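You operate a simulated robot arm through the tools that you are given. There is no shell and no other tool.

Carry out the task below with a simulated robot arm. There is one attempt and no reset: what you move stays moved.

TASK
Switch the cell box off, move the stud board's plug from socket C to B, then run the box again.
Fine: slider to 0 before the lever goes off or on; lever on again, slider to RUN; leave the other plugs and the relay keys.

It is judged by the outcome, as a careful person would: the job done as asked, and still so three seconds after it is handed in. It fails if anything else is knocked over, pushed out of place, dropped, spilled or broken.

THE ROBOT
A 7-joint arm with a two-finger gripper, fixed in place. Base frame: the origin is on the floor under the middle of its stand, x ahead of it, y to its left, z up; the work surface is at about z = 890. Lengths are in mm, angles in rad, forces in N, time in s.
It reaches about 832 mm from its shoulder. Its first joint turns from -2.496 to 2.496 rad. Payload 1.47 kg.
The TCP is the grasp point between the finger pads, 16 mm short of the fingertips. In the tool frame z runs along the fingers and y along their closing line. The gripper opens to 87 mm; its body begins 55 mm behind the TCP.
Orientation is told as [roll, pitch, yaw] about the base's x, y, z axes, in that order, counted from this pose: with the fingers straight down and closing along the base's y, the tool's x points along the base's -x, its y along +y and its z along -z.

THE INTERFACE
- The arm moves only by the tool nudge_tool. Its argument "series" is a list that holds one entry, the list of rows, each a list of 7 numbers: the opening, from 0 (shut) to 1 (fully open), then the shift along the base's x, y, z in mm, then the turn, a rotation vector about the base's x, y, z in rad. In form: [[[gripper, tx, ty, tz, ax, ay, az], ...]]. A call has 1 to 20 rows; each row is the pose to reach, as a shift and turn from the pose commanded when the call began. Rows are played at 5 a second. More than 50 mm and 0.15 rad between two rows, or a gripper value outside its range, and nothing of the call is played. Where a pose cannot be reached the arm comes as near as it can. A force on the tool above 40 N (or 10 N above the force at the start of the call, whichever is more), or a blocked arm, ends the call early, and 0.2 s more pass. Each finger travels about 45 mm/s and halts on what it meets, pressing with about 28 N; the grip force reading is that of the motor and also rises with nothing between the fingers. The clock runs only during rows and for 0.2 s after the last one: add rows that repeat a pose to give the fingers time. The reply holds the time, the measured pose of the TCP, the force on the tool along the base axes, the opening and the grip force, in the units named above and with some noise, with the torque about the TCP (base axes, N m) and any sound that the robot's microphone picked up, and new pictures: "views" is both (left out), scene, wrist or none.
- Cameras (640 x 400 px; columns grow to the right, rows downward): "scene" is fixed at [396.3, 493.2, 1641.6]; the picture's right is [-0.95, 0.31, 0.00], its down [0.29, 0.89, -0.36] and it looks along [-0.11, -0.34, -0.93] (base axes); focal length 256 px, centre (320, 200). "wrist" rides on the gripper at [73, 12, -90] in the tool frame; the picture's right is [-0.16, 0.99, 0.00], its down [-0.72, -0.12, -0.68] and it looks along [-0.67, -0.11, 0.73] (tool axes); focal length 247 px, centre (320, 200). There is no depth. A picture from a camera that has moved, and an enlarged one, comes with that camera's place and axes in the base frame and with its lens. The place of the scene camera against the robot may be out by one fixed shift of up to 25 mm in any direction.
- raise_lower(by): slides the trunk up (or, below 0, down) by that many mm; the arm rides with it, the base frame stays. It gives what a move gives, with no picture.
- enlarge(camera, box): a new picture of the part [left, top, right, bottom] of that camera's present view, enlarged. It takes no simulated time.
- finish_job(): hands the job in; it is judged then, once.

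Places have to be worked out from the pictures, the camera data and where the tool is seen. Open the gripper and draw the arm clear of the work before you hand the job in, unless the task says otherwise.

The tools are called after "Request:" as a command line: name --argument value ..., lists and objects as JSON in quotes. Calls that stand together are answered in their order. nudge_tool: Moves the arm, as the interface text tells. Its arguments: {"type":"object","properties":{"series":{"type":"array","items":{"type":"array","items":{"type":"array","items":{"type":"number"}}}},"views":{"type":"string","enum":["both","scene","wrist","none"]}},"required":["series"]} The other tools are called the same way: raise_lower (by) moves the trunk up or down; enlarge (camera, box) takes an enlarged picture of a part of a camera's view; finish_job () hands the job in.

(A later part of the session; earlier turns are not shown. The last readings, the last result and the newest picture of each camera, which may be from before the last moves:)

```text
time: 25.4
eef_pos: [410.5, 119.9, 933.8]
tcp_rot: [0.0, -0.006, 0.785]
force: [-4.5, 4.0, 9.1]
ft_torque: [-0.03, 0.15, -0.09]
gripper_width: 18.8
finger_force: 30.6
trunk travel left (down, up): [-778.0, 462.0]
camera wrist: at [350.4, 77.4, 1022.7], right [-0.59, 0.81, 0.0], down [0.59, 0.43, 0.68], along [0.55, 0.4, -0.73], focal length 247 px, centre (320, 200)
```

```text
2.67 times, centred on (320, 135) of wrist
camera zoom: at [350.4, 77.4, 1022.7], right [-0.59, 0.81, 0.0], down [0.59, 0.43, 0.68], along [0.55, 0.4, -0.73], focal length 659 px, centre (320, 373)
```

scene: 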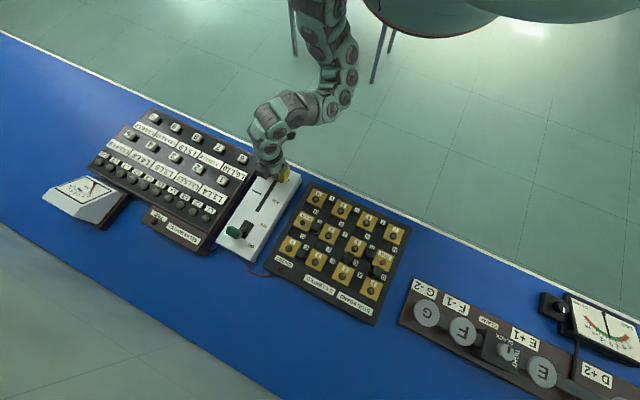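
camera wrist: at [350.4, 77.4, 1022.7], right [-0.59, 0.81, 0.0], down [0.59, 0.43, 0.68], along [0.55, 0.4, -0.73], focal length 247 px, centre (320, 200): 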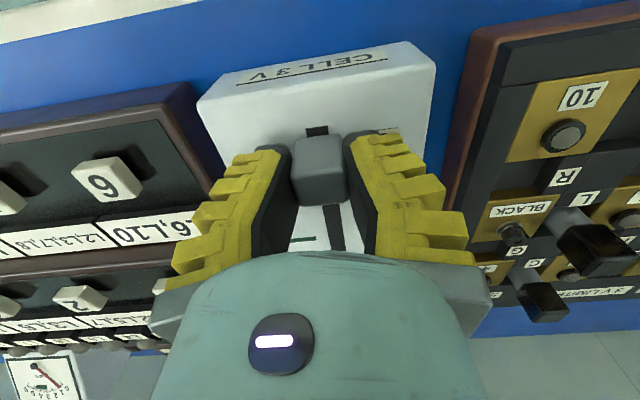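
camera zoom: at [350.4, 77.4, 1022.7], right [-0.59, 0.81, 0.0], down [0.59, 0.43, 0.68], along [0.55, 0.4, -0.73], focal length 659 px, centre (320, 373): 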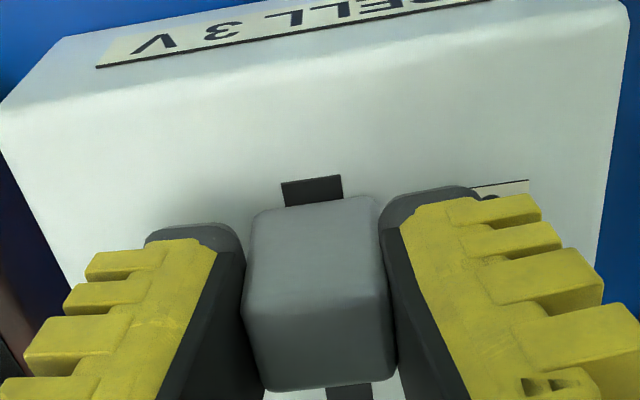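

There is no end-stop resistance yet and about 5 mm of slot still shows. I creep a further 5 mm.

Request:
nudge_tool --series '[[[0.1, -0.7, -0.7, 0, 0, 0, 0], [0.1, -1.4, -1.4, 0, 0, 0, 0], [0.1, -2.1, -2.1, 0, 0, 0, 0], [0.1, -2.9, -2.8, 0, 0, 0, 0], [0.1, -2.9, -2.8, 0, 0, 0, 0]]]' --views "wrist"

Request:
enlarge --camera "wrist" --box '[200, 60, 440, 210]'

```text
time: 26.6
eef_pos: [409.9, 119.6, 933.7]
tcp_rot: [0.0, -0.01, 0.785]
force: [3.6, 9.8, 3.7]
ft_torque: [0.28, -0.22, 0.02]
gripper_width: 16.7
finger_force: 29.7
trunk travel left (down, up): [-778.0, 462.0]
camera wrist: at [349.2, 76.3, 1022.9], right [-0.59, 0.81, 0.0], down [0.59, 0.43, 0.69], along [0.56, 0.4, -0.73], focal length 247 px, centre (320, 200)
```

wrist: 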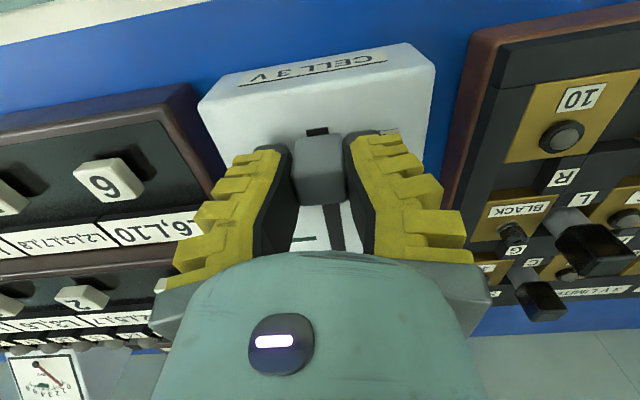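

```text
2.67 times, centred on (320, 135) of wrist
camera zoom: at [349.2, 76.3, 1022.9], right [-0.59, 0.81, 0.0], down [0.59, 0.43, 0.69], along [0.56, 0.4, -0.73], focal length 659 px, centre (320, 373)
```

zoom: 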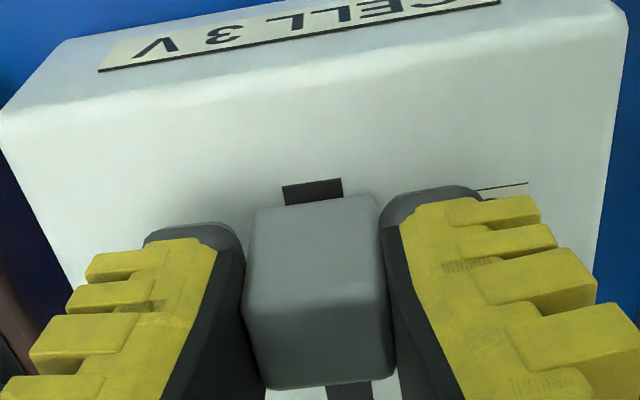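

The tool stalled with about +9 N along the slot: the slider is at its 0 stop. I release, opening only as far as needed, and rise.

Request:
nudge_tool --series '[[[0.2, 0, 0, 0, 0, 0, 0], [0.35, 0, 0, 0, 0, 0, 0], [0.45, 0, 0, 0, 0, 0, 0], [0.45, 0, 0, 5, 0, 0, 0], [0.45, 0, 0, 20, 0, 0, 0], [0.45, 10, 10, 40, 0, 0, 0], [0.45, 20, 20, 55, 0, 0, 0], [0.45, 20, 20, 55, 0, 0, 0]]]' --views "both"

Request:
enlarge --camera "wrist" --box '[200, 0, 440, 210]'

Request:
enlarge --camera "scene" --box '[30, 90, 270, 260]'

```text
time: 28.4
eef_pos: [428.3, 136.1, 989.2]
tcp_rot: [-0.003, -0.002, 0.785]
force: [1.0, 0.7, 0.2]
ft_torque: [0.01, -0.06, 0.01]
gripper_width: 44.9
finger_force: 4.4
trunk travel left (down, up): [-778.0, 462.0]
camera wrist: at [367.6, 93.2, 1079.2], right [-0.59, 0.81, 0.0], down [0.59, 0.43, 0.68], along [0.55, 0.4, -0.73], focal length 247 px, centre (320, 200)
```

scene: 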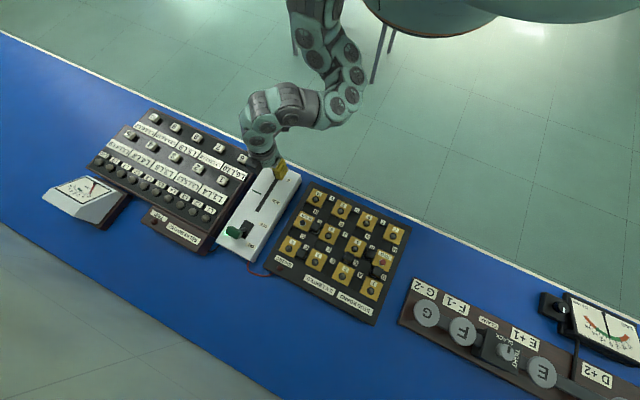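
wrist: 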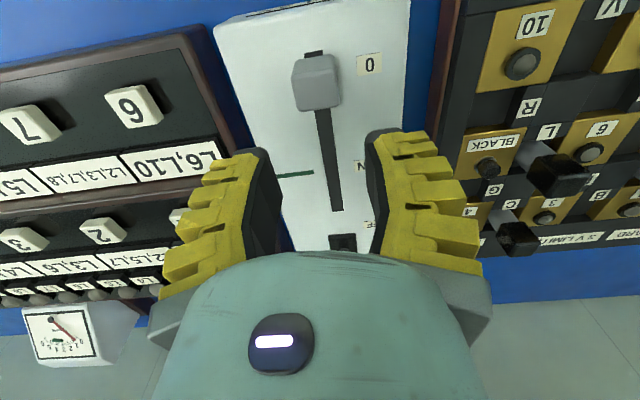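

```text
1.90 times, centred on (320, 105) of wrist
camera zoom: at [367.6, 93.2, 1079.2], right [-0.59, 0.81, 0.0], down [0.59, 0.43, 0.68], along [0.55, 0.4, -0.73], focal length 470 px, centre (320, 381)
```

zoom: 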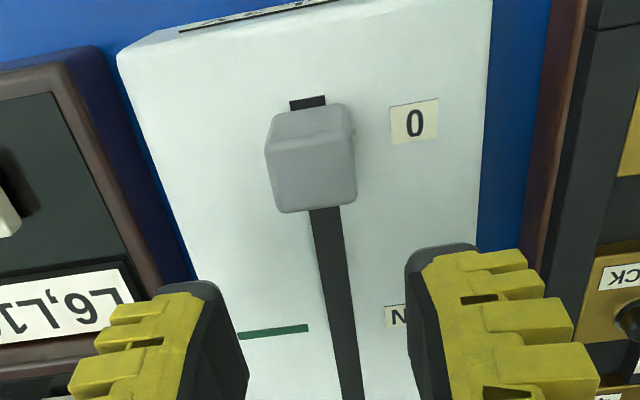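

```text
2.35 times, centred on (150, 175) of scene
camera zoom: at [396.3, 493.2, 1641.6], right [-0.95, 0.31, 0.0], down [0.29, 0.89, -0.36], along [-0.11, -0.34, -0.93], focal length 603 px, centre (720, 259)
```

zoom: 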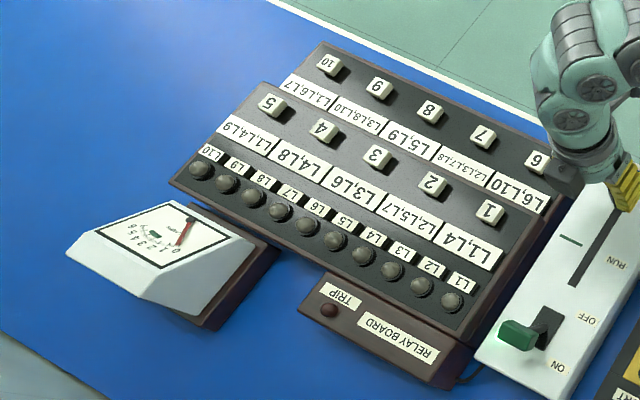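

The slider is at 0 and all lamps are dark. Now the lever: I move outward and up for a view of it, to measure its handle.

Request:
nudge_tool --series '[[[0.45, 23, 24, 10, 0, 0, 0], [0.45, 46, 48, 30, 0, 0, 0], [0.45, 69, 72, 55, 0, 0, 0], [0.45, 85, 92, 85, 0, 0, 0], [0.45, 85, 92, 85, 0, 0, 0]]]' --views "both"

Request:
enlarge --camera "wrist" --box '[220, 60, 440, 260]'

Request:
enlarge --camera "scene" --box '[200, 190, 290, 270]'

```text
time: 29.6
eef_pos: [512.0, 223.8, 1061.9]
tcp_rot: [-0.004, -0.008, 0.782]
force: [-0.3, -0.7, 0.1]
ft_torque: [-0.03, 0.01, -0.01]
gripper_width: 44.8
finger_force: 4.0
out of reach, approached as far as the arm can: row 4, 5
trunk travel left (down, up): [-778.0, 462.0]
camera wrist: at [451.5, 180.9, 1150.7], right [-0.59, 0.81, 0.0], down [0.59, 0.43, 0.69], along [0.56, 0.4, -0.73], focal length 247 px, centre (320, 200)
```

scene: 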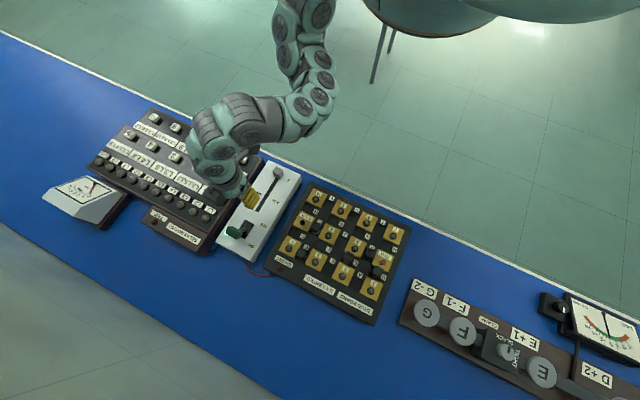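
wrist: 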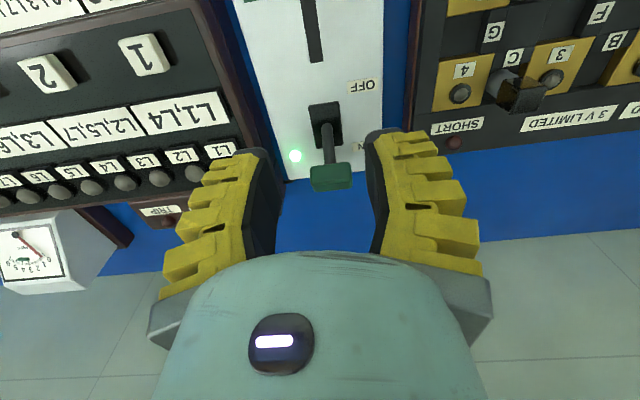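

```text
2.00 times, centred on (330, 160) of wrist
camera zoom: at [451.5, 180.9, 1150.7], right [-0.59, 0.81, 0.0], down [0.59, 0.43, 0.69], along [0.56, 0.4, -0.73], focal length 494 px, centre (300, 280)
```

zoom: 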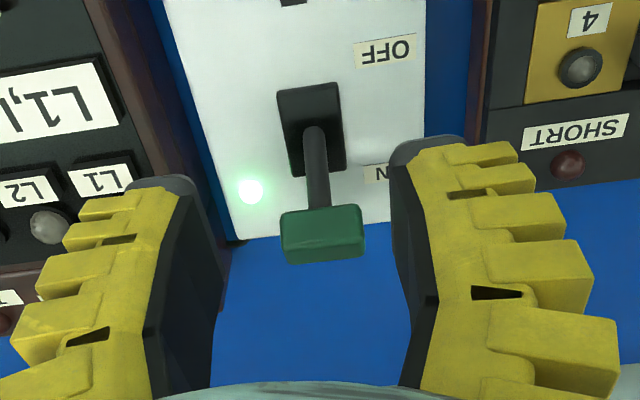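

```text
5.00 times, centred on (245, 230) of scene
camera zoom: at [396.3, 493.2, 1641.6], right [-0.95, 0.31, 0.0], down [0.29, 0.89, -0.36], along [-0.11, -0.34, -0.93], focal length 1281 px, centre (695, 50)
```

zoom: 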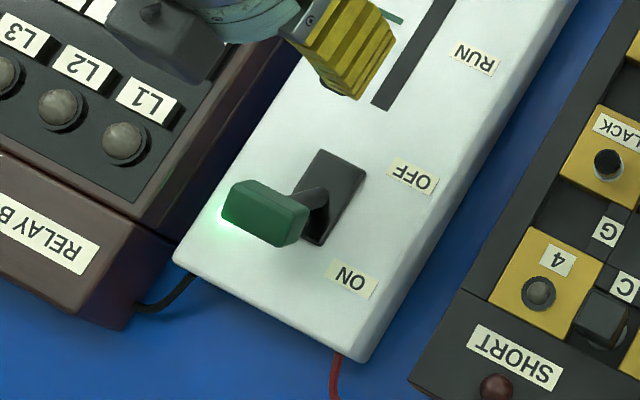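

The lever handle triangulates to about (569, 279, 955) with its pivot near (545, 258, 905); OFF should put the handle near (522, 236). I close the gripper and move high over to the far side of the lever to test the reach.

Request:
nudge_tool --series '[[[0.2, 20, 19, -12, 0, 0, 0], [0, 40, 38, -25, 0, 0, 0], [0, 60, 57, -38, 0, 0, 0], [0, 80, 78, -50, 0, 0, 0], [0, 80, 78, -50, 0, 0, 0]]]' --views "both"

```text
time: 30.8
eef_pos: [590.9, 305.1, 1008.5]
tcp_rot: [0.0, -0.004, 0.784]
force: [0.7, 0.1, -0.2]
ft_torque: [0.01, -0.01, 0.02]
gripper_width: 0.0
finger_force: 28.1
trunk travel left (down, up): [-778.0, 462.0]
camera wrist: at [531.2, 262.3, 1100.0], right [-0.59, 0.81, 0.0], down [0.59, 0.43, 0.68], along [0.55, 0.4, -0.73], focal length 247 px, centre (320, 200)
```

scene: 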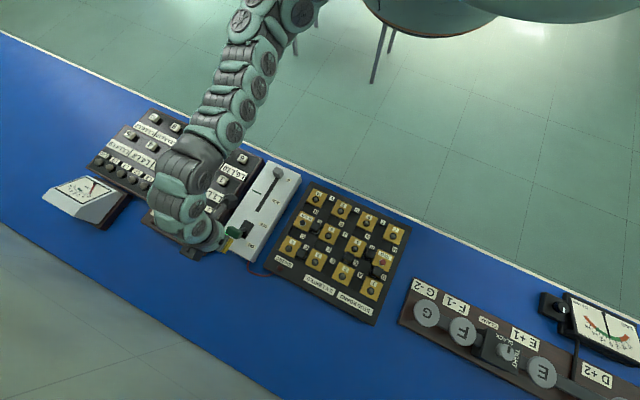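
wrist: 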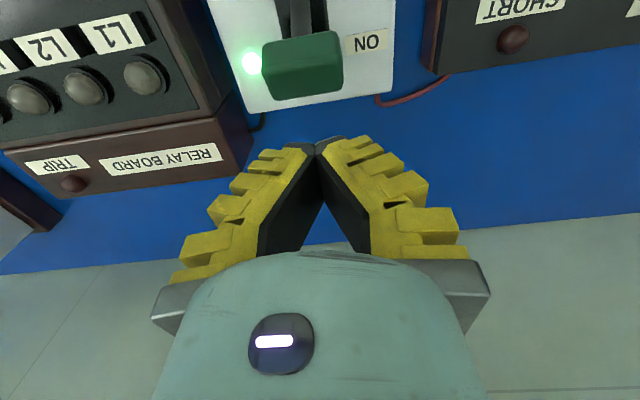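

The reach is fine. The closed fingers are about 14 mm beyond the handle's far edge, so I lower straight down to z ≈ 955.

Request:
nudge_tool --series '[[[0, 0, 0, -12, 0, 0, 0], [0, 1, 0, -24, 0, 0, 0], [0, 2, 1, -36, 0, 0, 0], [0, 2, 1, -46, 0, 0, 0], [0, 2, 1, -54, 0, 0, 0], [0, 2, 1, -54, 0, 0, 0]]]' --views "both"

Request:
enlarge --camera "wrist" --box '[200, 0, 440, 160]'

Request:
enlarge --camera "scene" --box '[180, 190, 290, 280]'

```text
time: 32.2
eef_pos: [592.4, 306.4, 958.0]
tcp_rot: [0.0, -0.007, 0.784]
force: [0.4, -0.9, 0.4]
ft_torque: [-0.03, -0.01, 0.03]
gripper_width: 0.1
finger_force: 28.5
trunk travel left (down, up): [-778.0, 462.0]
camera wrist: at [533.5, 264.1, 1047.0], right [-0.59, 0.81, 0.0], down [0.59, 0.43, 0.68], along [0.55, 0.4, -0.73], focal length 247 px, centre (320, 200)
```

scene: 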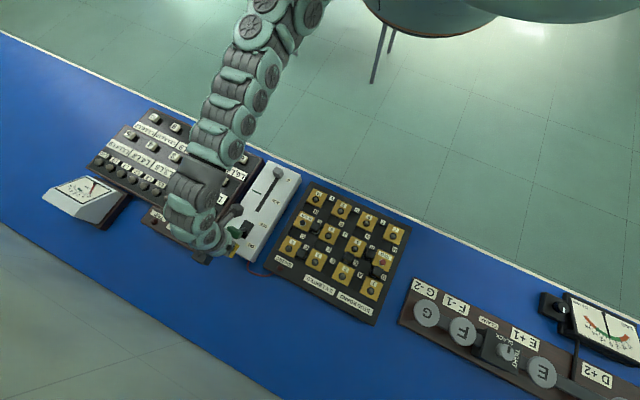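
wrist: 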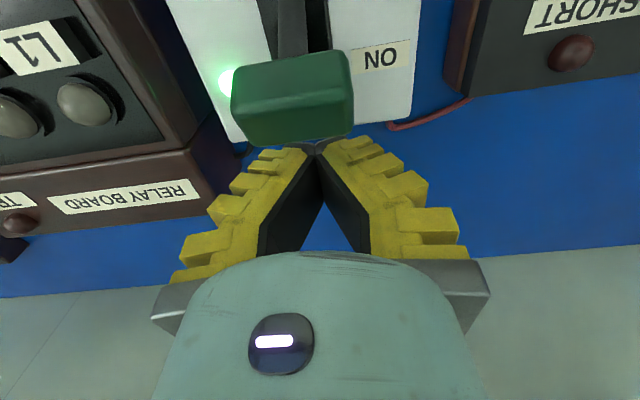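

```text
2.50 times, centred on (320, 80) of wrist
camera zoom: at [533.5, 264.1, 1047.0], right [-0.59, 0.81, 0.0], down [0.59, 0.43, 0.68], along [0.55, 0.4, -0.73], focal length 617 px, centre (320, 500)
```

zoom: 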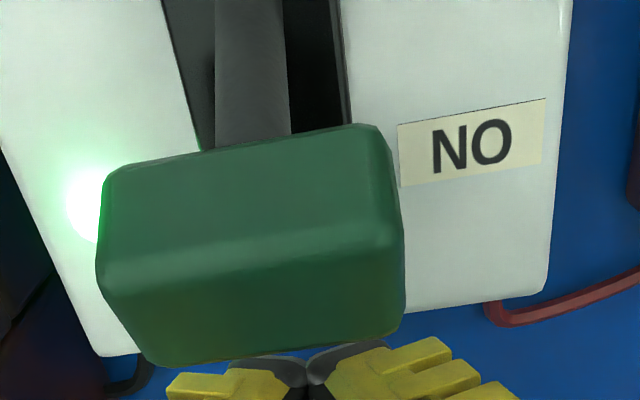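

```text
4.44 times, centred on (235, 235) of scene
camera zoom: at [396.3, 493.2, 1641.6], right [-0.95, 0.31, 0.0], down [0.29, 0.89, -0.36], along [-0.11, -0.34, -0.93], focal length 1138 px, centre (698, 44)
```

zoom: 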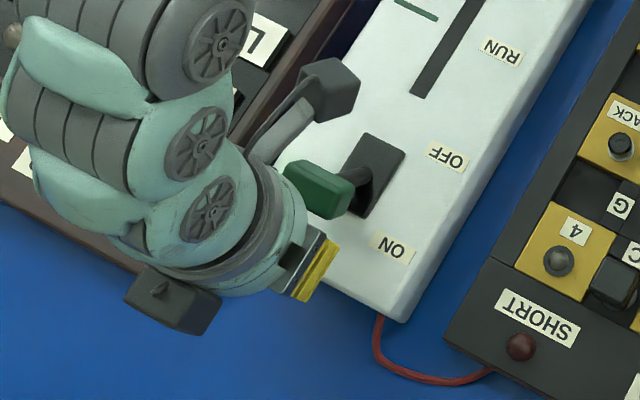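

The closed fingertips sit just beyond the handle at z ≈ 942. I pull toward OFF along the box axis, first 44 mm, watching force.

Request:
nudge_tool --series '[[[0, -3.6, -3.5, 0, 0, 0, 0], [0, -7.2, -7.0, 0, 0, 0, 0], [0, -10.7, -10.5, 0, 0, 0, 0], [0, -14.3, -14.0, 0, 0, 0, 0], [0, -17.9, -17.5, 0, 0, 0, 0], [0, -21.5, -21.0, 0, 0, 0, 0], [0, -25.0, -24.5, 0, 0, 0, 0], [0, -28.6, -28.0, 0, 0, 0, 0], [0, -31.5, -30.8, 0, 0, 0, 0], [0, -31.5, -30.8, 0, 0, 0, 0]]]' --views "both"

Request:
enlarge --camera "scene" --box '[180, 190, 290, 280]'

```text
time: 34.4
eef_pos: [561.7, 275.2, 957.4]
tcp_rot: [0.0, -0.006, 0.788]
force: [-1.0, -0.2, -0.9]
ft_torque: [-0.02, 0.0, -0.02]
gripper_width: 0.2
finger_force: 28.0
trunk travel left (down, up): [-778.0, 462.0]
camera wrist: at [502.7, 232.1, 1047.4], right [-0.59, 0.81, 0.0], down [0.59, 0.43, 0.68], along [0.55, 0.4, -0.73], focal length 247 px, centre (320, 200)
```

scene: 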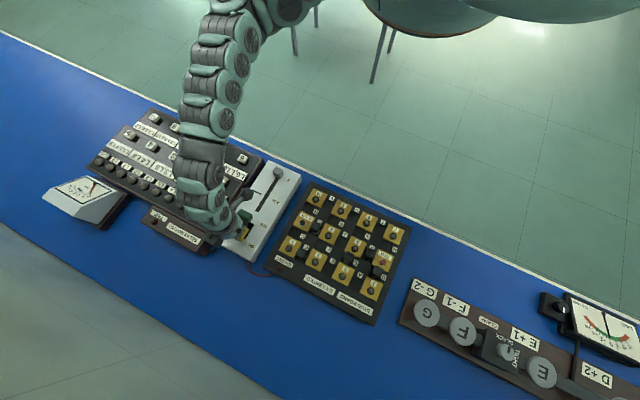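
wrist: 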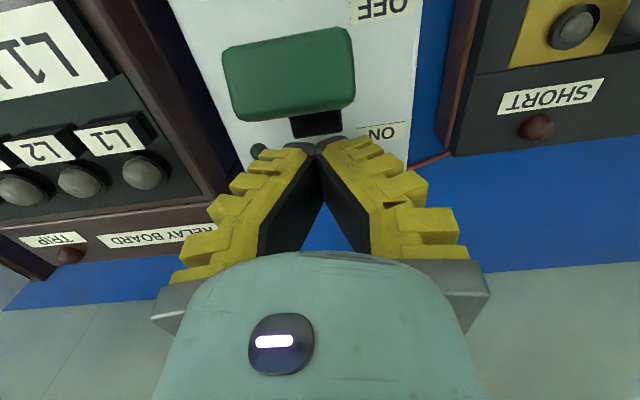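

```text
4.44 times, centred on (235, 235) of scene
camera zoom: at [396.3, 493.2, 1641.6], right [-0.95, 0.31, 0.0], down [0.29, 0.89, -0.36], along [-0.11, -0.34, -0.93], focal length 1138 px, centre (698, 44)
```

zoom: 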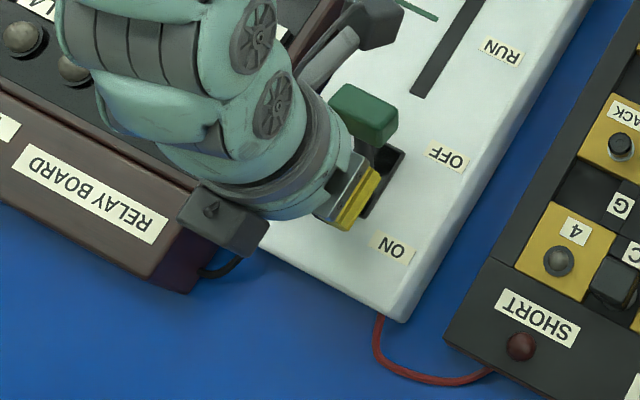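

The lever snapped over: the handle is now near (525, 237), away from the fingers, and the green LED is out. I rise clear and check the lever.

Request:
nudge_tool --series '[[[0, 3, 3, 10, 0, 0, 0], [0, 3, 3, 30, 0, 0, 0], [0, 3, 3, 50, 0, 0, 0], [0, 3, 3, 70, 0, 0, 0], [0, 3, 3, 70, 0, 0, 0]]]' --views "both"

Request:
enlarge --camera "wrist" --box '[200, 0, 440, 160]'

Request:
enlarge --camera "scene" --box '[180, 170, 310, 280]'

```text
time: 35.6
eef_pos: [566.1, 277.6, 1025.7]
tcp_rot: [0.0, -0.002, 0.783]
force: [-0.2, 0.5, 0.6]
ft_torque: [0.02, -0.01, -0.02]
gripper_width: 0.0
finger_force: 28.2
trunk travel left (down, up): [-778.0, 462.0]
camera wrist: at [505.5, 234.9, 1116.6], right [-0.59, 0.81, 0.0], down [0.59, 0.43, 0.68], along [0.55, 0.4, -0.73], focal length 247 px, centre (320, 200)
```

scene: 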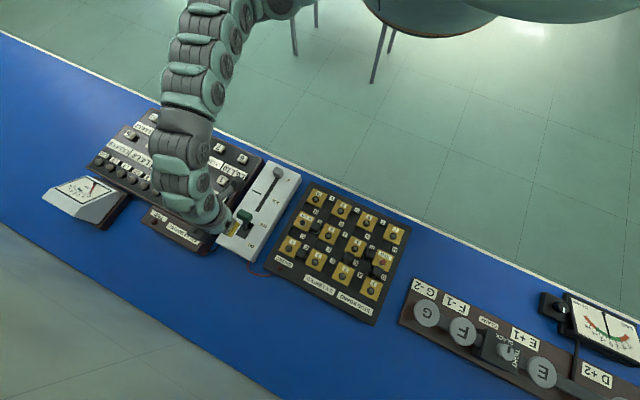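
wrist: 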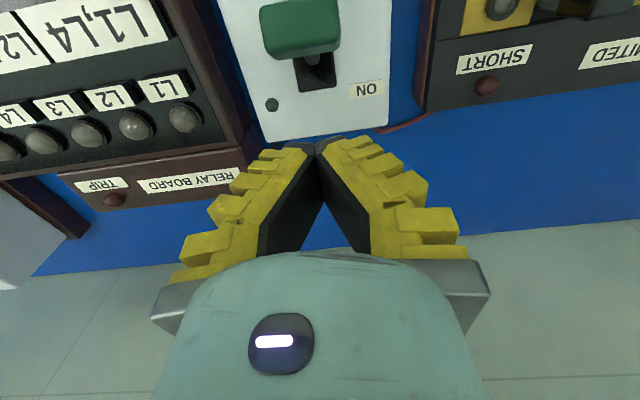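

```text
2.50 times, centred on (320, 80) of wrist
camera zoom: at [505.5, 234.9, 1116.6], right [-0.59, 0.81, 0.0], down [0.59, 0.43, 0.68], along [0.55, 0.4, -0.73], focal length 617 px, centre (320, 500)
```

zoom: 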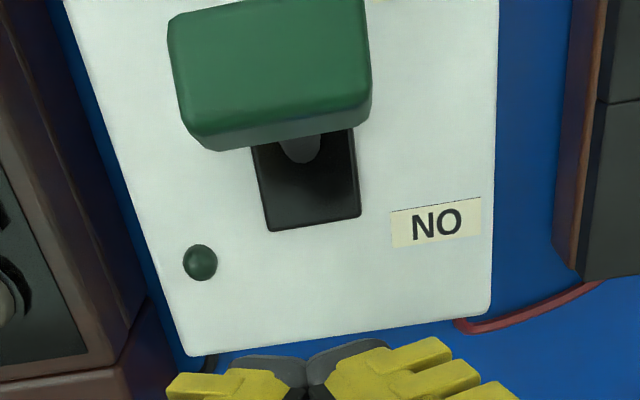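

```text
3.64 times, centred on (245, 225) of scene
camera zoom: at [396.3, 493.2, 1641.6], right [-0.95, 0.31, 0.0], down [0.29, 0.89, -0.36], along [-0.11, -0.34, -0.93], focal length 931 px, centre (593, 109)
```

zoom: 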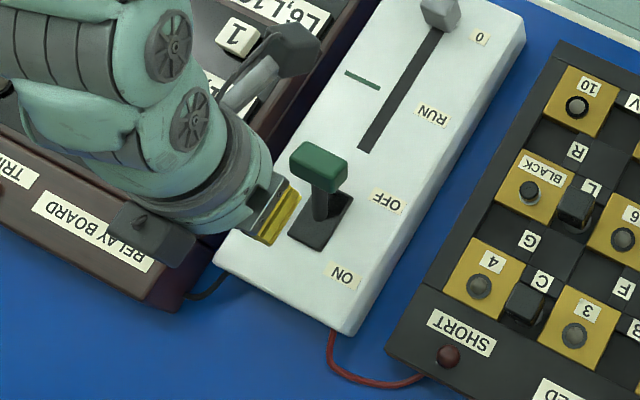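

The lever is at OFF and the LED is dark. Now I move over to plug C for close views of it and socket B.

Request:
nudge_tool --series '[[[0.1, -34, 16, 0, 0, 0, 0], [0.3, -68, 32, 0, 0, 0, 0], [0.5, -102, 48, 0, 0, 0, 0], [0.6, -136, 64, 0, 0, 0, 0], [0.6, -171, 80, 0, 0, 0, 0], [0.6, -171, 80, 0, 0, 0, 0]]]' --views "both"

Request:
enlarge --camera "wrist" --box '[240, 20, 480, 170]'

Request:
enlarge --camera "scene" --box '[260, 210, 350, 290]'

```text
time: 37.0
eef_pos: [399.2, 374.7, 1021.4]
tcp_rot: [-0.001, -0.002, 0.784]
force: [-0.1, 0.2, 0.0]
ft_torque: [-0.03, -0.02, 0.01]
gripper_width: 57.4
finger_force: 4.0
out of reach, approached as far as the arm can: row 2, 3, 4, 5, 6
trunk travel left (down, up): [-778.0, 462.0]
camera wrist: at [340.1, 330.9, 1110.5], right [-0.59, 0.81, 0.0], down [0.59, 0.43, 0.68], along [0.55, 0.4, -0.73], focal length 247 px, centre (320, 200)
```

scene: 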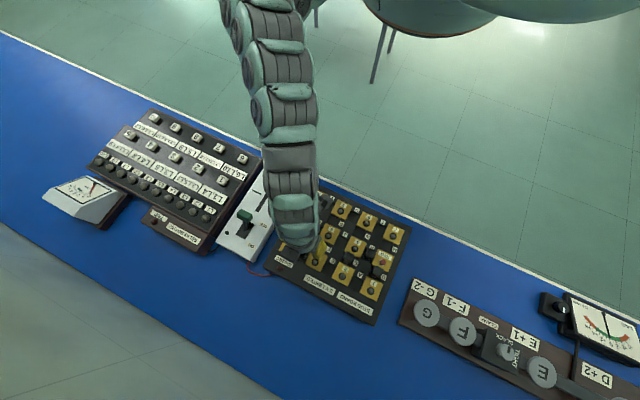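
wrist: 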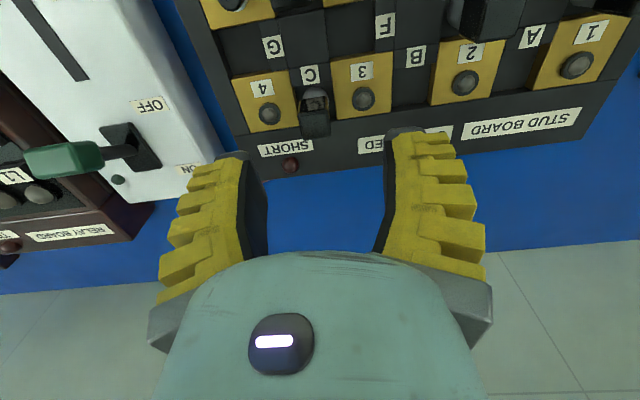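

```text
2.67 times, centred on (360, 95) of wrist
camera zoom: at [340.1, 330.9, 1110.5], right [-0.59, 0.81, 0.0], down [0.59, 0.43, 0.68], along [0.55, 0.4, -0.73], focal length 659 px, centre (213, 480)
```

zoom: 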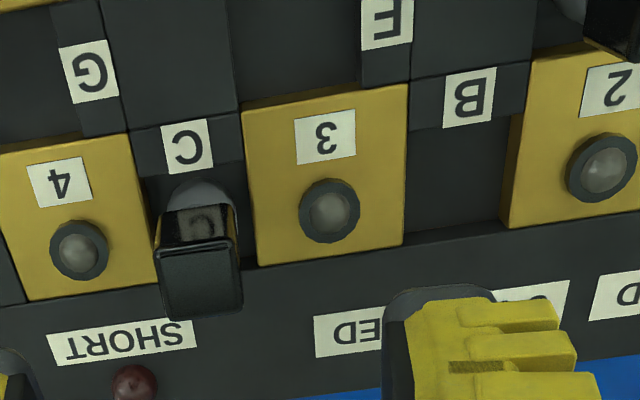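

```text
5.00 times, centred on (305, 250) of scene
camera zoom: at [396.3, 493.2, 1641.6], right [-0.95, 0.31, 0.0], down [0.29, 0.89, -0.36], along [-0.11, -0.34, -0.93], focal length 1281 px, centre (395, -50)
```

zoom: 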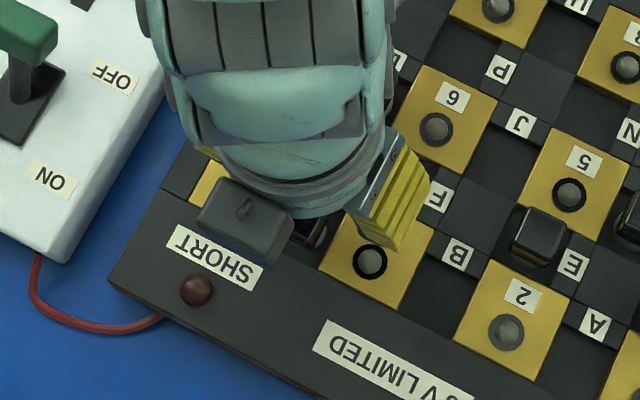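

Plate tops triangulate to z ≈ 888 and the socket pitch to about 85 mm along (-0.70, 0.71). Plug C's handle is about 25 mm wide, top near z 925–935, centred near (413, 381). I move directly above it for a closer look.

Request:
nudge_tool --series '[[[0.55, 5, 2, -20, 0, 0, 0], [0.55, 10, 4, -40, 0, 0, 0], [0.55, 13, 6, -54, 0, 0, 0], [0.55, 13, 6, -54, 0, 0, 0]]]' --views "both"

Request:
enlarge --camera "wrist" --box '[220, 50, 420, 190]'

Request:
enlarge --camera "wrist" --box '[380, 0, 600, 150]'

```text
time: 38.0
eef_pos: [413.5, 377.1, 964.1]
tcp_rot: [-0.002, -0.004, 0.786]
force: [0.3, 0.1, 0.1]
ft_torque: [0.01, 0.03, 0.01]
gripper_width: 53.2
finger_force: 4.2
trunk travel left (down, up): [-778.0, 462.0]
camera wrist: at [353.7, 334.6, 1054.6], right [-0.59, 0.81, 0.0], down [0.59, 0.43, 0.68], along [0.55, 0.4, -0.73], focal length 247 px, centre (320, 200)
```

scene: 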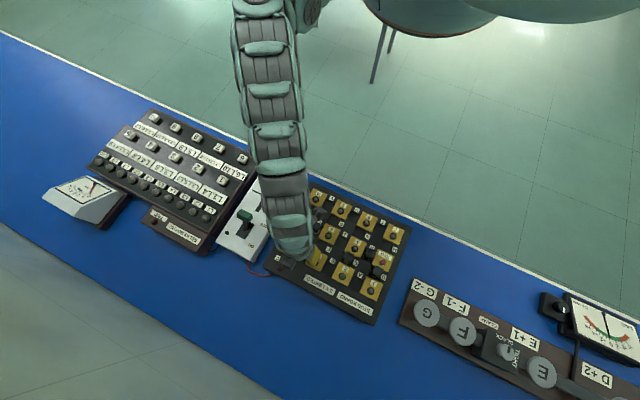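
wrist: 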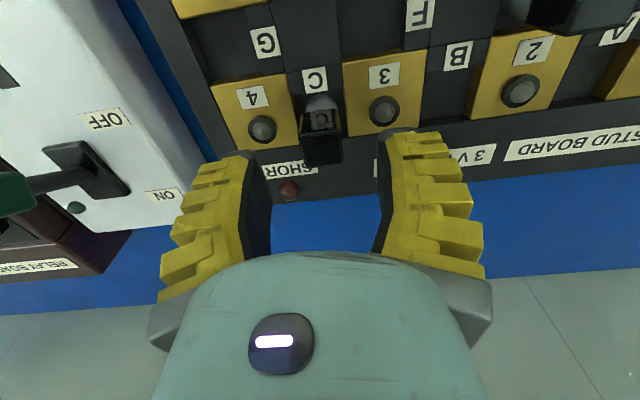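

```text
2.86 times, centred on (320, 120) of wrist
camera zoom: at [353.7, 334.6, 1054.6], right [-0.59, 0.81, 0.0], down [0.59, 0.43, 0.68], along [0.55, 0.4, -0.73], focal length 706 px, centre (320, 429)
```

zoom: 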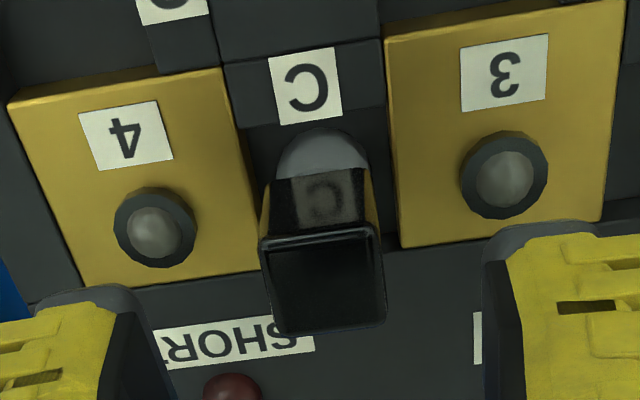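

```text
2.67 times, centred on (490, 75) of wrist
camera zoom: at [353.7, 334.6, 1054.6], right [-0.59, 0.81, 0.0], down [0.59, 0.43, 0.68], along [0.55, 0.4, -0.73], focal length 659 px, centre (-133, 533)
```

zoom: 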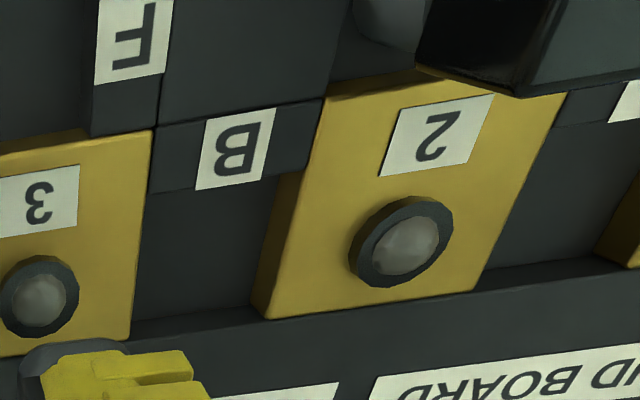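

The handle's top is near z 922, centred about 5 mm further out than my TCP. I shift by (3, 4) and lower so that the tips stop just above the stud tops (TCP z ≈ 918).

Request:
nudge_tool --series '[[[0.5, 3.2, 4.2, -12, 0, 0, 0], [0.5, 3.2, 4.2, -24, 0, 0, 0], [0.5, 3.2, 4.2, -36, 0, 0, 0], [0.5, 3.2, 4.2, -46, 0, 0, 0], [0.5, 3.2, 4.2, -46, 0, 0, 0]]]' --views "both"

Request:
enlarge --camera "wrist" --box '[200, 60, 440, 220]'

Request:
enlarge --camera "scene" --box '[250, 210, 350, 290]'

```text
time: 39.2
eef_pos: [415.9, 381.4, 918.3]
tcp_rot: [0.0, -0.002, 0.784]
force: [0.5, 0.4, 0.3]
ft_torque: [0.01, 0.01, -0.03]
gripper_width: 49.1
finger_force: 4.0
trunk travel left (down, up): [-778.0, 462.0]
camera wrist: at [356.8, 338.1, 1008.1], right [-0.59, 0.81, 0.0], down [0.59, 0.43, 0.68], along [0.55, 0.4, -0.73], focal length 247 px, centre (320, 200)
```

scene: 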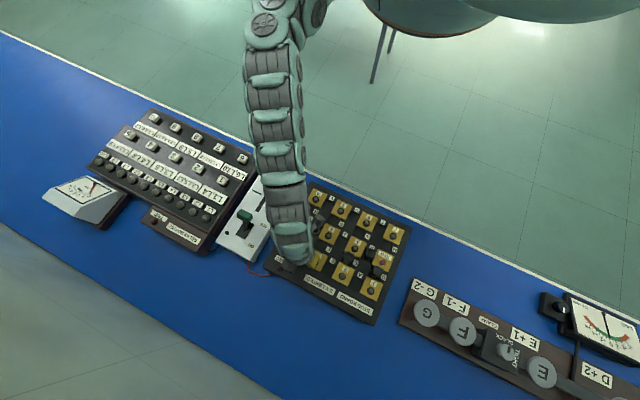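
wrist: 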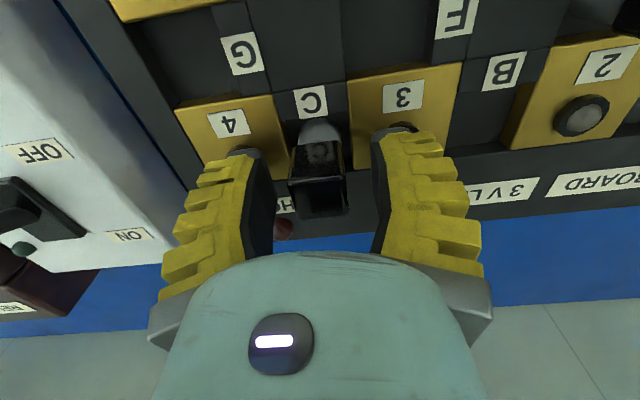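

```text
2.50 times, centred on (320, 140) of wrist
camera zoom: at [356.8, 338.1, 1008.1], right [-0.59, 0.81, 0.0], down [0.59, 0.43, 0.68], along [0.55, 0.4, -0.73], focal length 617 px, centre (320, 350)
```

zoom: 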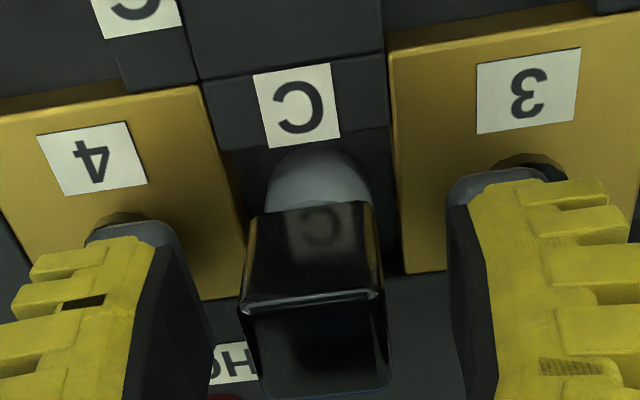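

```text
5.00 times, centred on (300, 250) of scene
camera zoom: at [396.3, 493.2, 1641.6], right [-0.95, 0.31, 0.0], down [0.29, 0.89, -0.36], along [-0.11, -0.34, -0.93], focal length 1281 px, centre (420, -50)
```

zoom: 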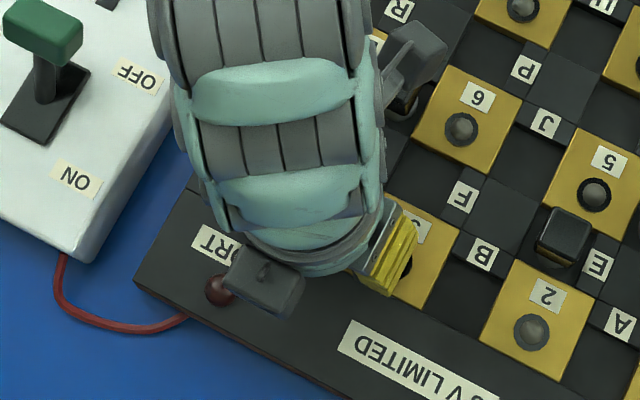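

The fingers straddle the handle cleanly above the studs. I nudge 3 mm outward to centre on it and close.

Request:
nudge_tool --series '[[[0.5, 2.1, 2.1, 0, 0, 0, 0], [0.35, 2.1, 2.1, 0, 0, 0, 0], [0.2, 2.1, 2.1, 0, 0, 0, 0], [0.1, 2.1, 2.1, 0, 0, 0, 0], [0.1, 2.1, 2.1, 0, 0, 0, 0], [0.1, 2.1, 2.1, 0, 0, 0, 0]]]' --views "wrist"

Request:
enlarge --camera "wrist" --box '[200, 60, 440, 220]'

```text
time: 40.6
eef_pos: [417.9, 384.2, 919.2]
tcp_rot: [-0.003, -0.004, 0.785]
force: [-3.0, -4.7, 13.7]
ft_torque: [-0.21, 0.21, -0.01]
gripper_width: 19.2
finger_force: 28.0
trunk travel left (down, up): [-778.0, 462.0]
camera wrist: at [358.6, 340.9, 1009.3], right [-0.59, 0.81, 0.0], down [0.59, 0.43, 0.68], along [0.55, 0.4, -0.73], focal length 247 px, centre (320, 200)
```

wrist: 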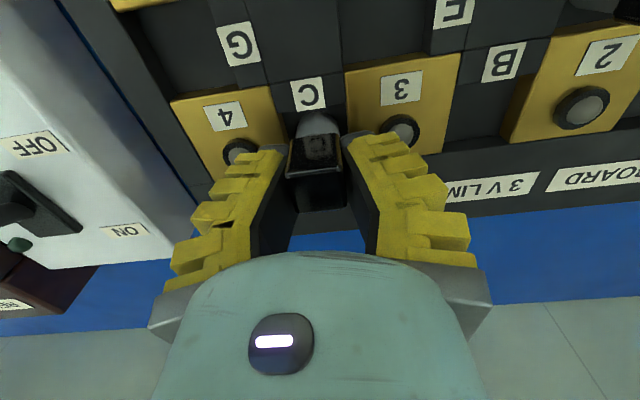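

```text
2.50 times, centred on (320, 140) of wrist
camera zoom: at [358.6, 340.9, 1009.3], right [-0.59, 0.81, 0.0], down [0.59, 0.43, 0.68], along [0.55, 0.4, -0.73], focal length 617 px, centre (320, 350)
```

zoom: 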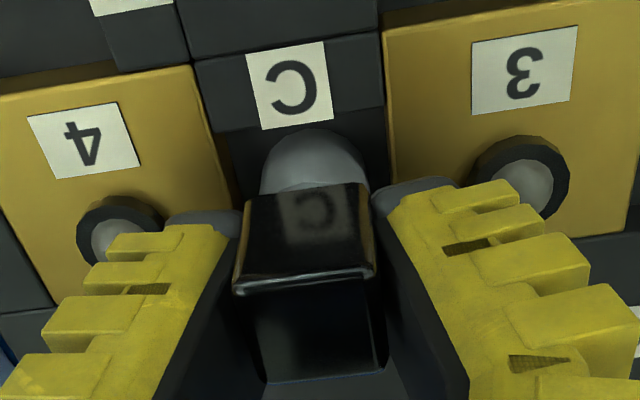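

Gripped at 919 mm with firm force. I lift slowly, 15 mm first, and check that the plug comes along.

Request:
nudge_tool --series '[[[0, 0, 0, 2, 0, 0, 0], [0, 0, 0, 5, 0, 0, 0], [0, 0, 0, 8, 0, 0, 0], [0, 0, 0, 11, 0, 0, 0], [0, 0, 0, 15, 0, 0, 0], [0, 0, 0, 15, 0, 0, 0]]]' --views "both"

Request:
enlarge --camera "wrist" --box '[200, 60, 440, 220]'

```text
time: 42.0
eef_pos: [417.6, 383.3, 933.9]
tcp_rot: [0.0, -0.003, 0.787]
force: [-0.3, -0.2, -1.2]
ft_torque: [-0.01, -0.01, 0.02]
gripper_width: 14.1
finger_force: 27.9
trunk travel left (down, up): [-778.0, 462.0]
camera wrist: at [357.5, 341.1, 1023.6], right [-0.59, 0.81, 0.0], down [0.59, 0.43, 0.68], along [0.55, 0.4, -0.73], focal length 247 px, centre (320, 200)
```

scene: 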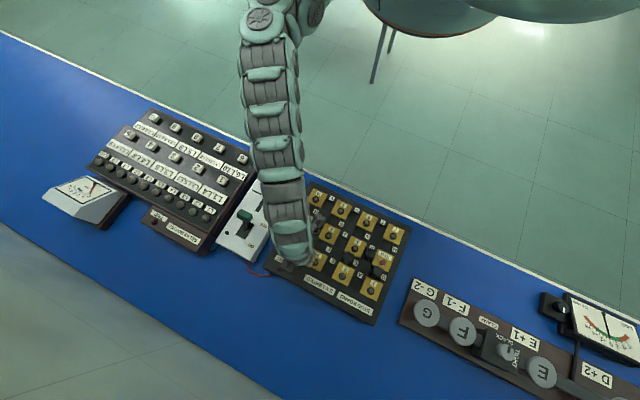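
wrist: 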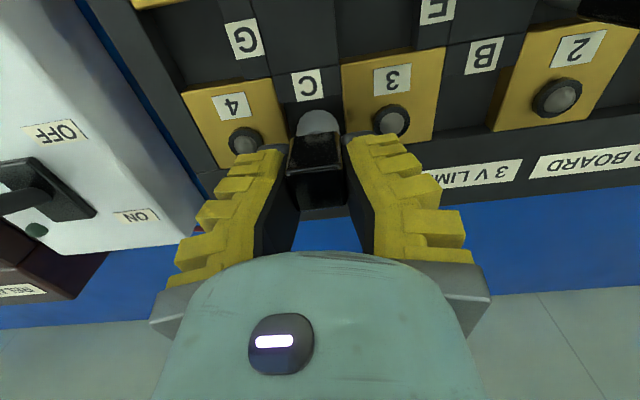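

```text
2.50 times, centred on (320, 140) of wrist
camera zoom: at [357.5, 341.1, 1023.6], right [-0.59, 0.81, 0.0], down [0.59, 0.43, 0.68], along [0.55, 0.4, -0.73], focal length 617 px, centre (320, 350)
```

zoom: 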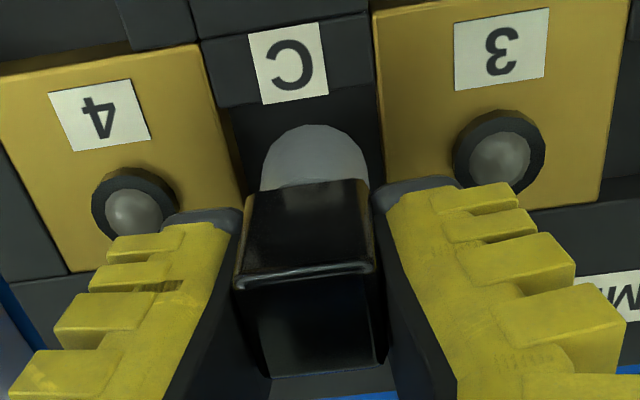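

The plug is coming up with the gripper and the reaction force is gone. I lift another 35 mm to free it fully.

Request:
nudge_tool --series '[[[0, 0, 0, 5, 0, 0, 0], [0, 0, 0, 12, 0, 0, 0], [0, 0, 0, 20, 0, 0, 0], [0, 0, 0, 28, 0, 0, 0], [0, 0, 0, 35, 0, 0, 0], [0, 0, 0, 35, 0, 0, 0]]]' --views "both"

Request:
enlarge --camera "wrist" --box '[220, 40, 440, 200]'

Request:
enlarge --camera "wrist" --box '[260, 60, 380, 150]'

```text
time: 43.4
eef_pos: [417.3, 384.0, 970.3]
tcp_rot: [-0.001, -0.004, 0.785]
force: [-0.1, -0.1, -0.3]
ft_torque: [0.02, 0.0, 0.01]
gripper_width: 13.9
finger_force: 27.7
trunk travel left (down, up): [-778.0, 462.0]
camera wrist: at [357.0, 340.5, 1059.2], right [-0.59, 0.81, 0.0], down [0.59, 0.43, 0.68], along [0.55, 0.4, -0.73], focal length 247 px, centre (320, 200)
```

scene: 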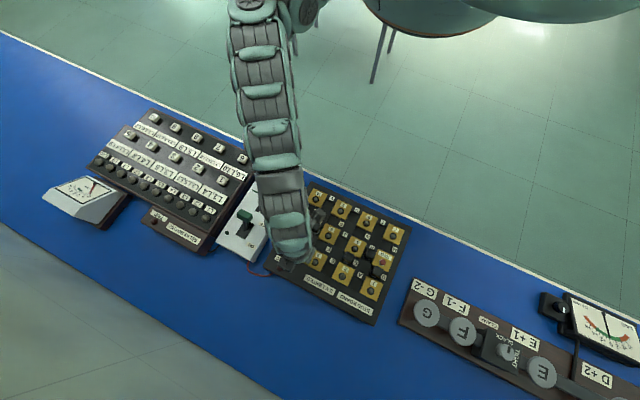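
wrist: 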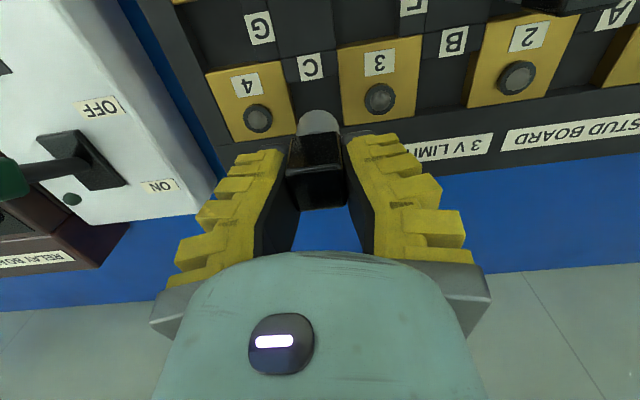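

```text
2.50 times, centred on (330, 120) of wrist
camera zoom: at [357.0, 340.5, 1059.2], right [-0.59, 0.81, 0.0], down [0.59, 0.43, 0.68], along [0.55, 0.4, -0.73], focal length 617 px, centre (295, 400)
```

zoom: 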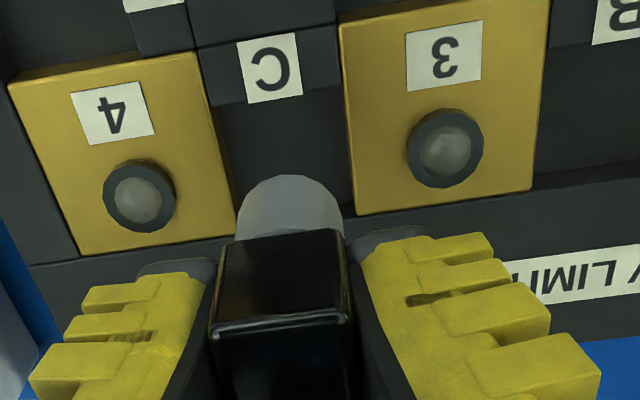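

```text
4.44 times, centred on (320, 105) of wrist
camera zoom: at [357.0, 340.5, 1059.2], right [-0.59, 0.81, 0.0], down [0.59, 0.43, 0.68], along [0.55, 0.4, -0.73], focal length 1098 px, centre (320, 622)
```

zoom: 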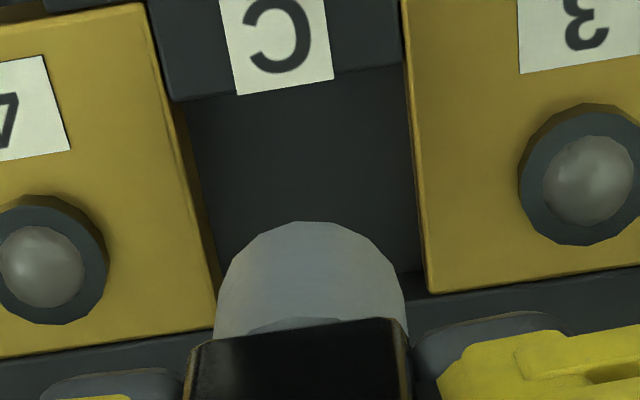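

The plug is free in the grip, its cylindrical foot hanging below, and recess C is an open well. The pitch works out at 85 mm, so B is at an offset of about (-60, +60). I carry the plug there at this height.

Request:
nudge_tool --series '[[[0, -10, 10, 0, 0, 0, 0], [0, -20, 20, 0, 0, 0, 0], [0, -30, 30, 0, 0, 0, 0], [0, -40, 40.2, 0, 0, 0, 0], [0, -50, 50.3, 0, 0, 0, 0], [0, -59.9, 60.3, 0, 0, 0, 0], [0, -59.9, 60.3, 0, 0, 0, 0]]]' --views "both"

Request:
enlarge --camera "wrist" --box '[220, 40, 440, 200]'

Request:
enlarge --camera "scene" --box '[270, 200, 400, 320]'

```text
time: 45.0
eef_pos: [356.4, 444.7, 968.8]
tcp_rot: [-0.001, -0.005, 0.786]
force: [-0.6, 0.7, -1.7]
ft_torque: [0.02, 0.02, -0.01]
gripper_width: 14.0
finger_force: 27.6
trunk travel left (down, up): [-778.0, 462.0]
camera wrist: at [297.3, 401.3, 1057.5], right [-0.59, 0.81, 0.0], down [0.59, 0.43, 0.68], along [0.55, 0.4, -0.73], focal length 247 px, centre (320, 200)
```

scene: 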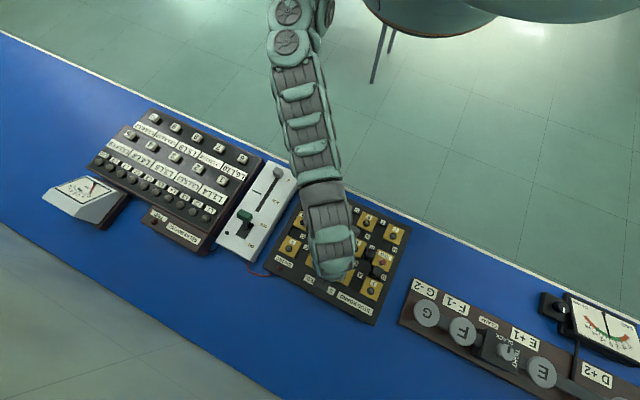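
wrist: 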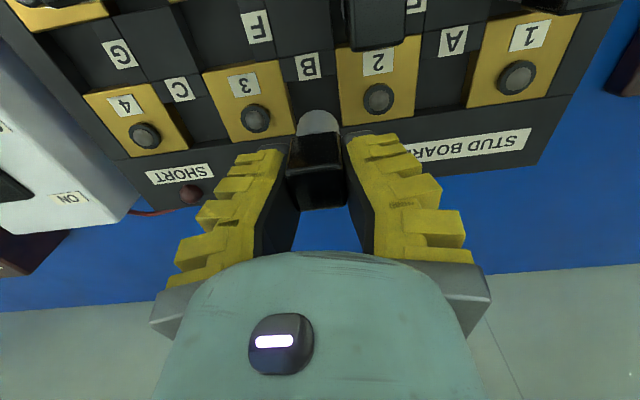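

```text
2.50 times, centred on (330, 120) of wrist
camera zoom: at [297.3, 401.3, 1057.5], right [-0.59, 0.81, 0.0], down [0.59, 0.43, 0.68], along [0.55, 0.4, -0.73], focal length 617 px, centre (295, 400)
```

zoom: 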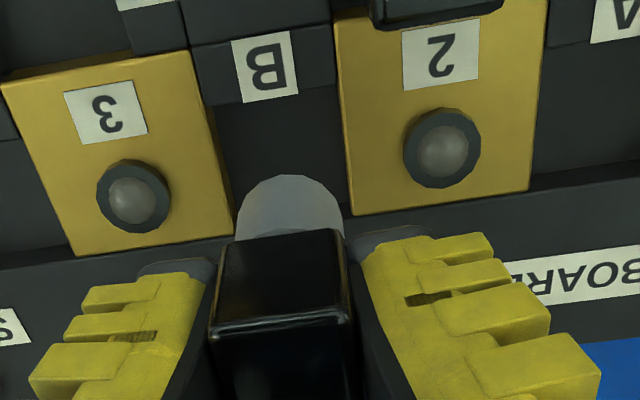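

```text
3.33 times, centred on (335, 260) of scene
camera zoom: at [396.3, 493.2, 1641.6], right [-0.95, 0.31, 0.0], down [0.29, 0.89, -0.36], along [-0.11, -0.34, -0.93], focal length 854 px, centre (270, 0)
```

zoom: 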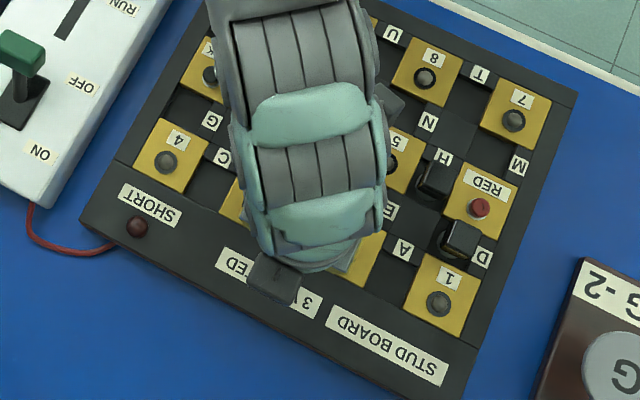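

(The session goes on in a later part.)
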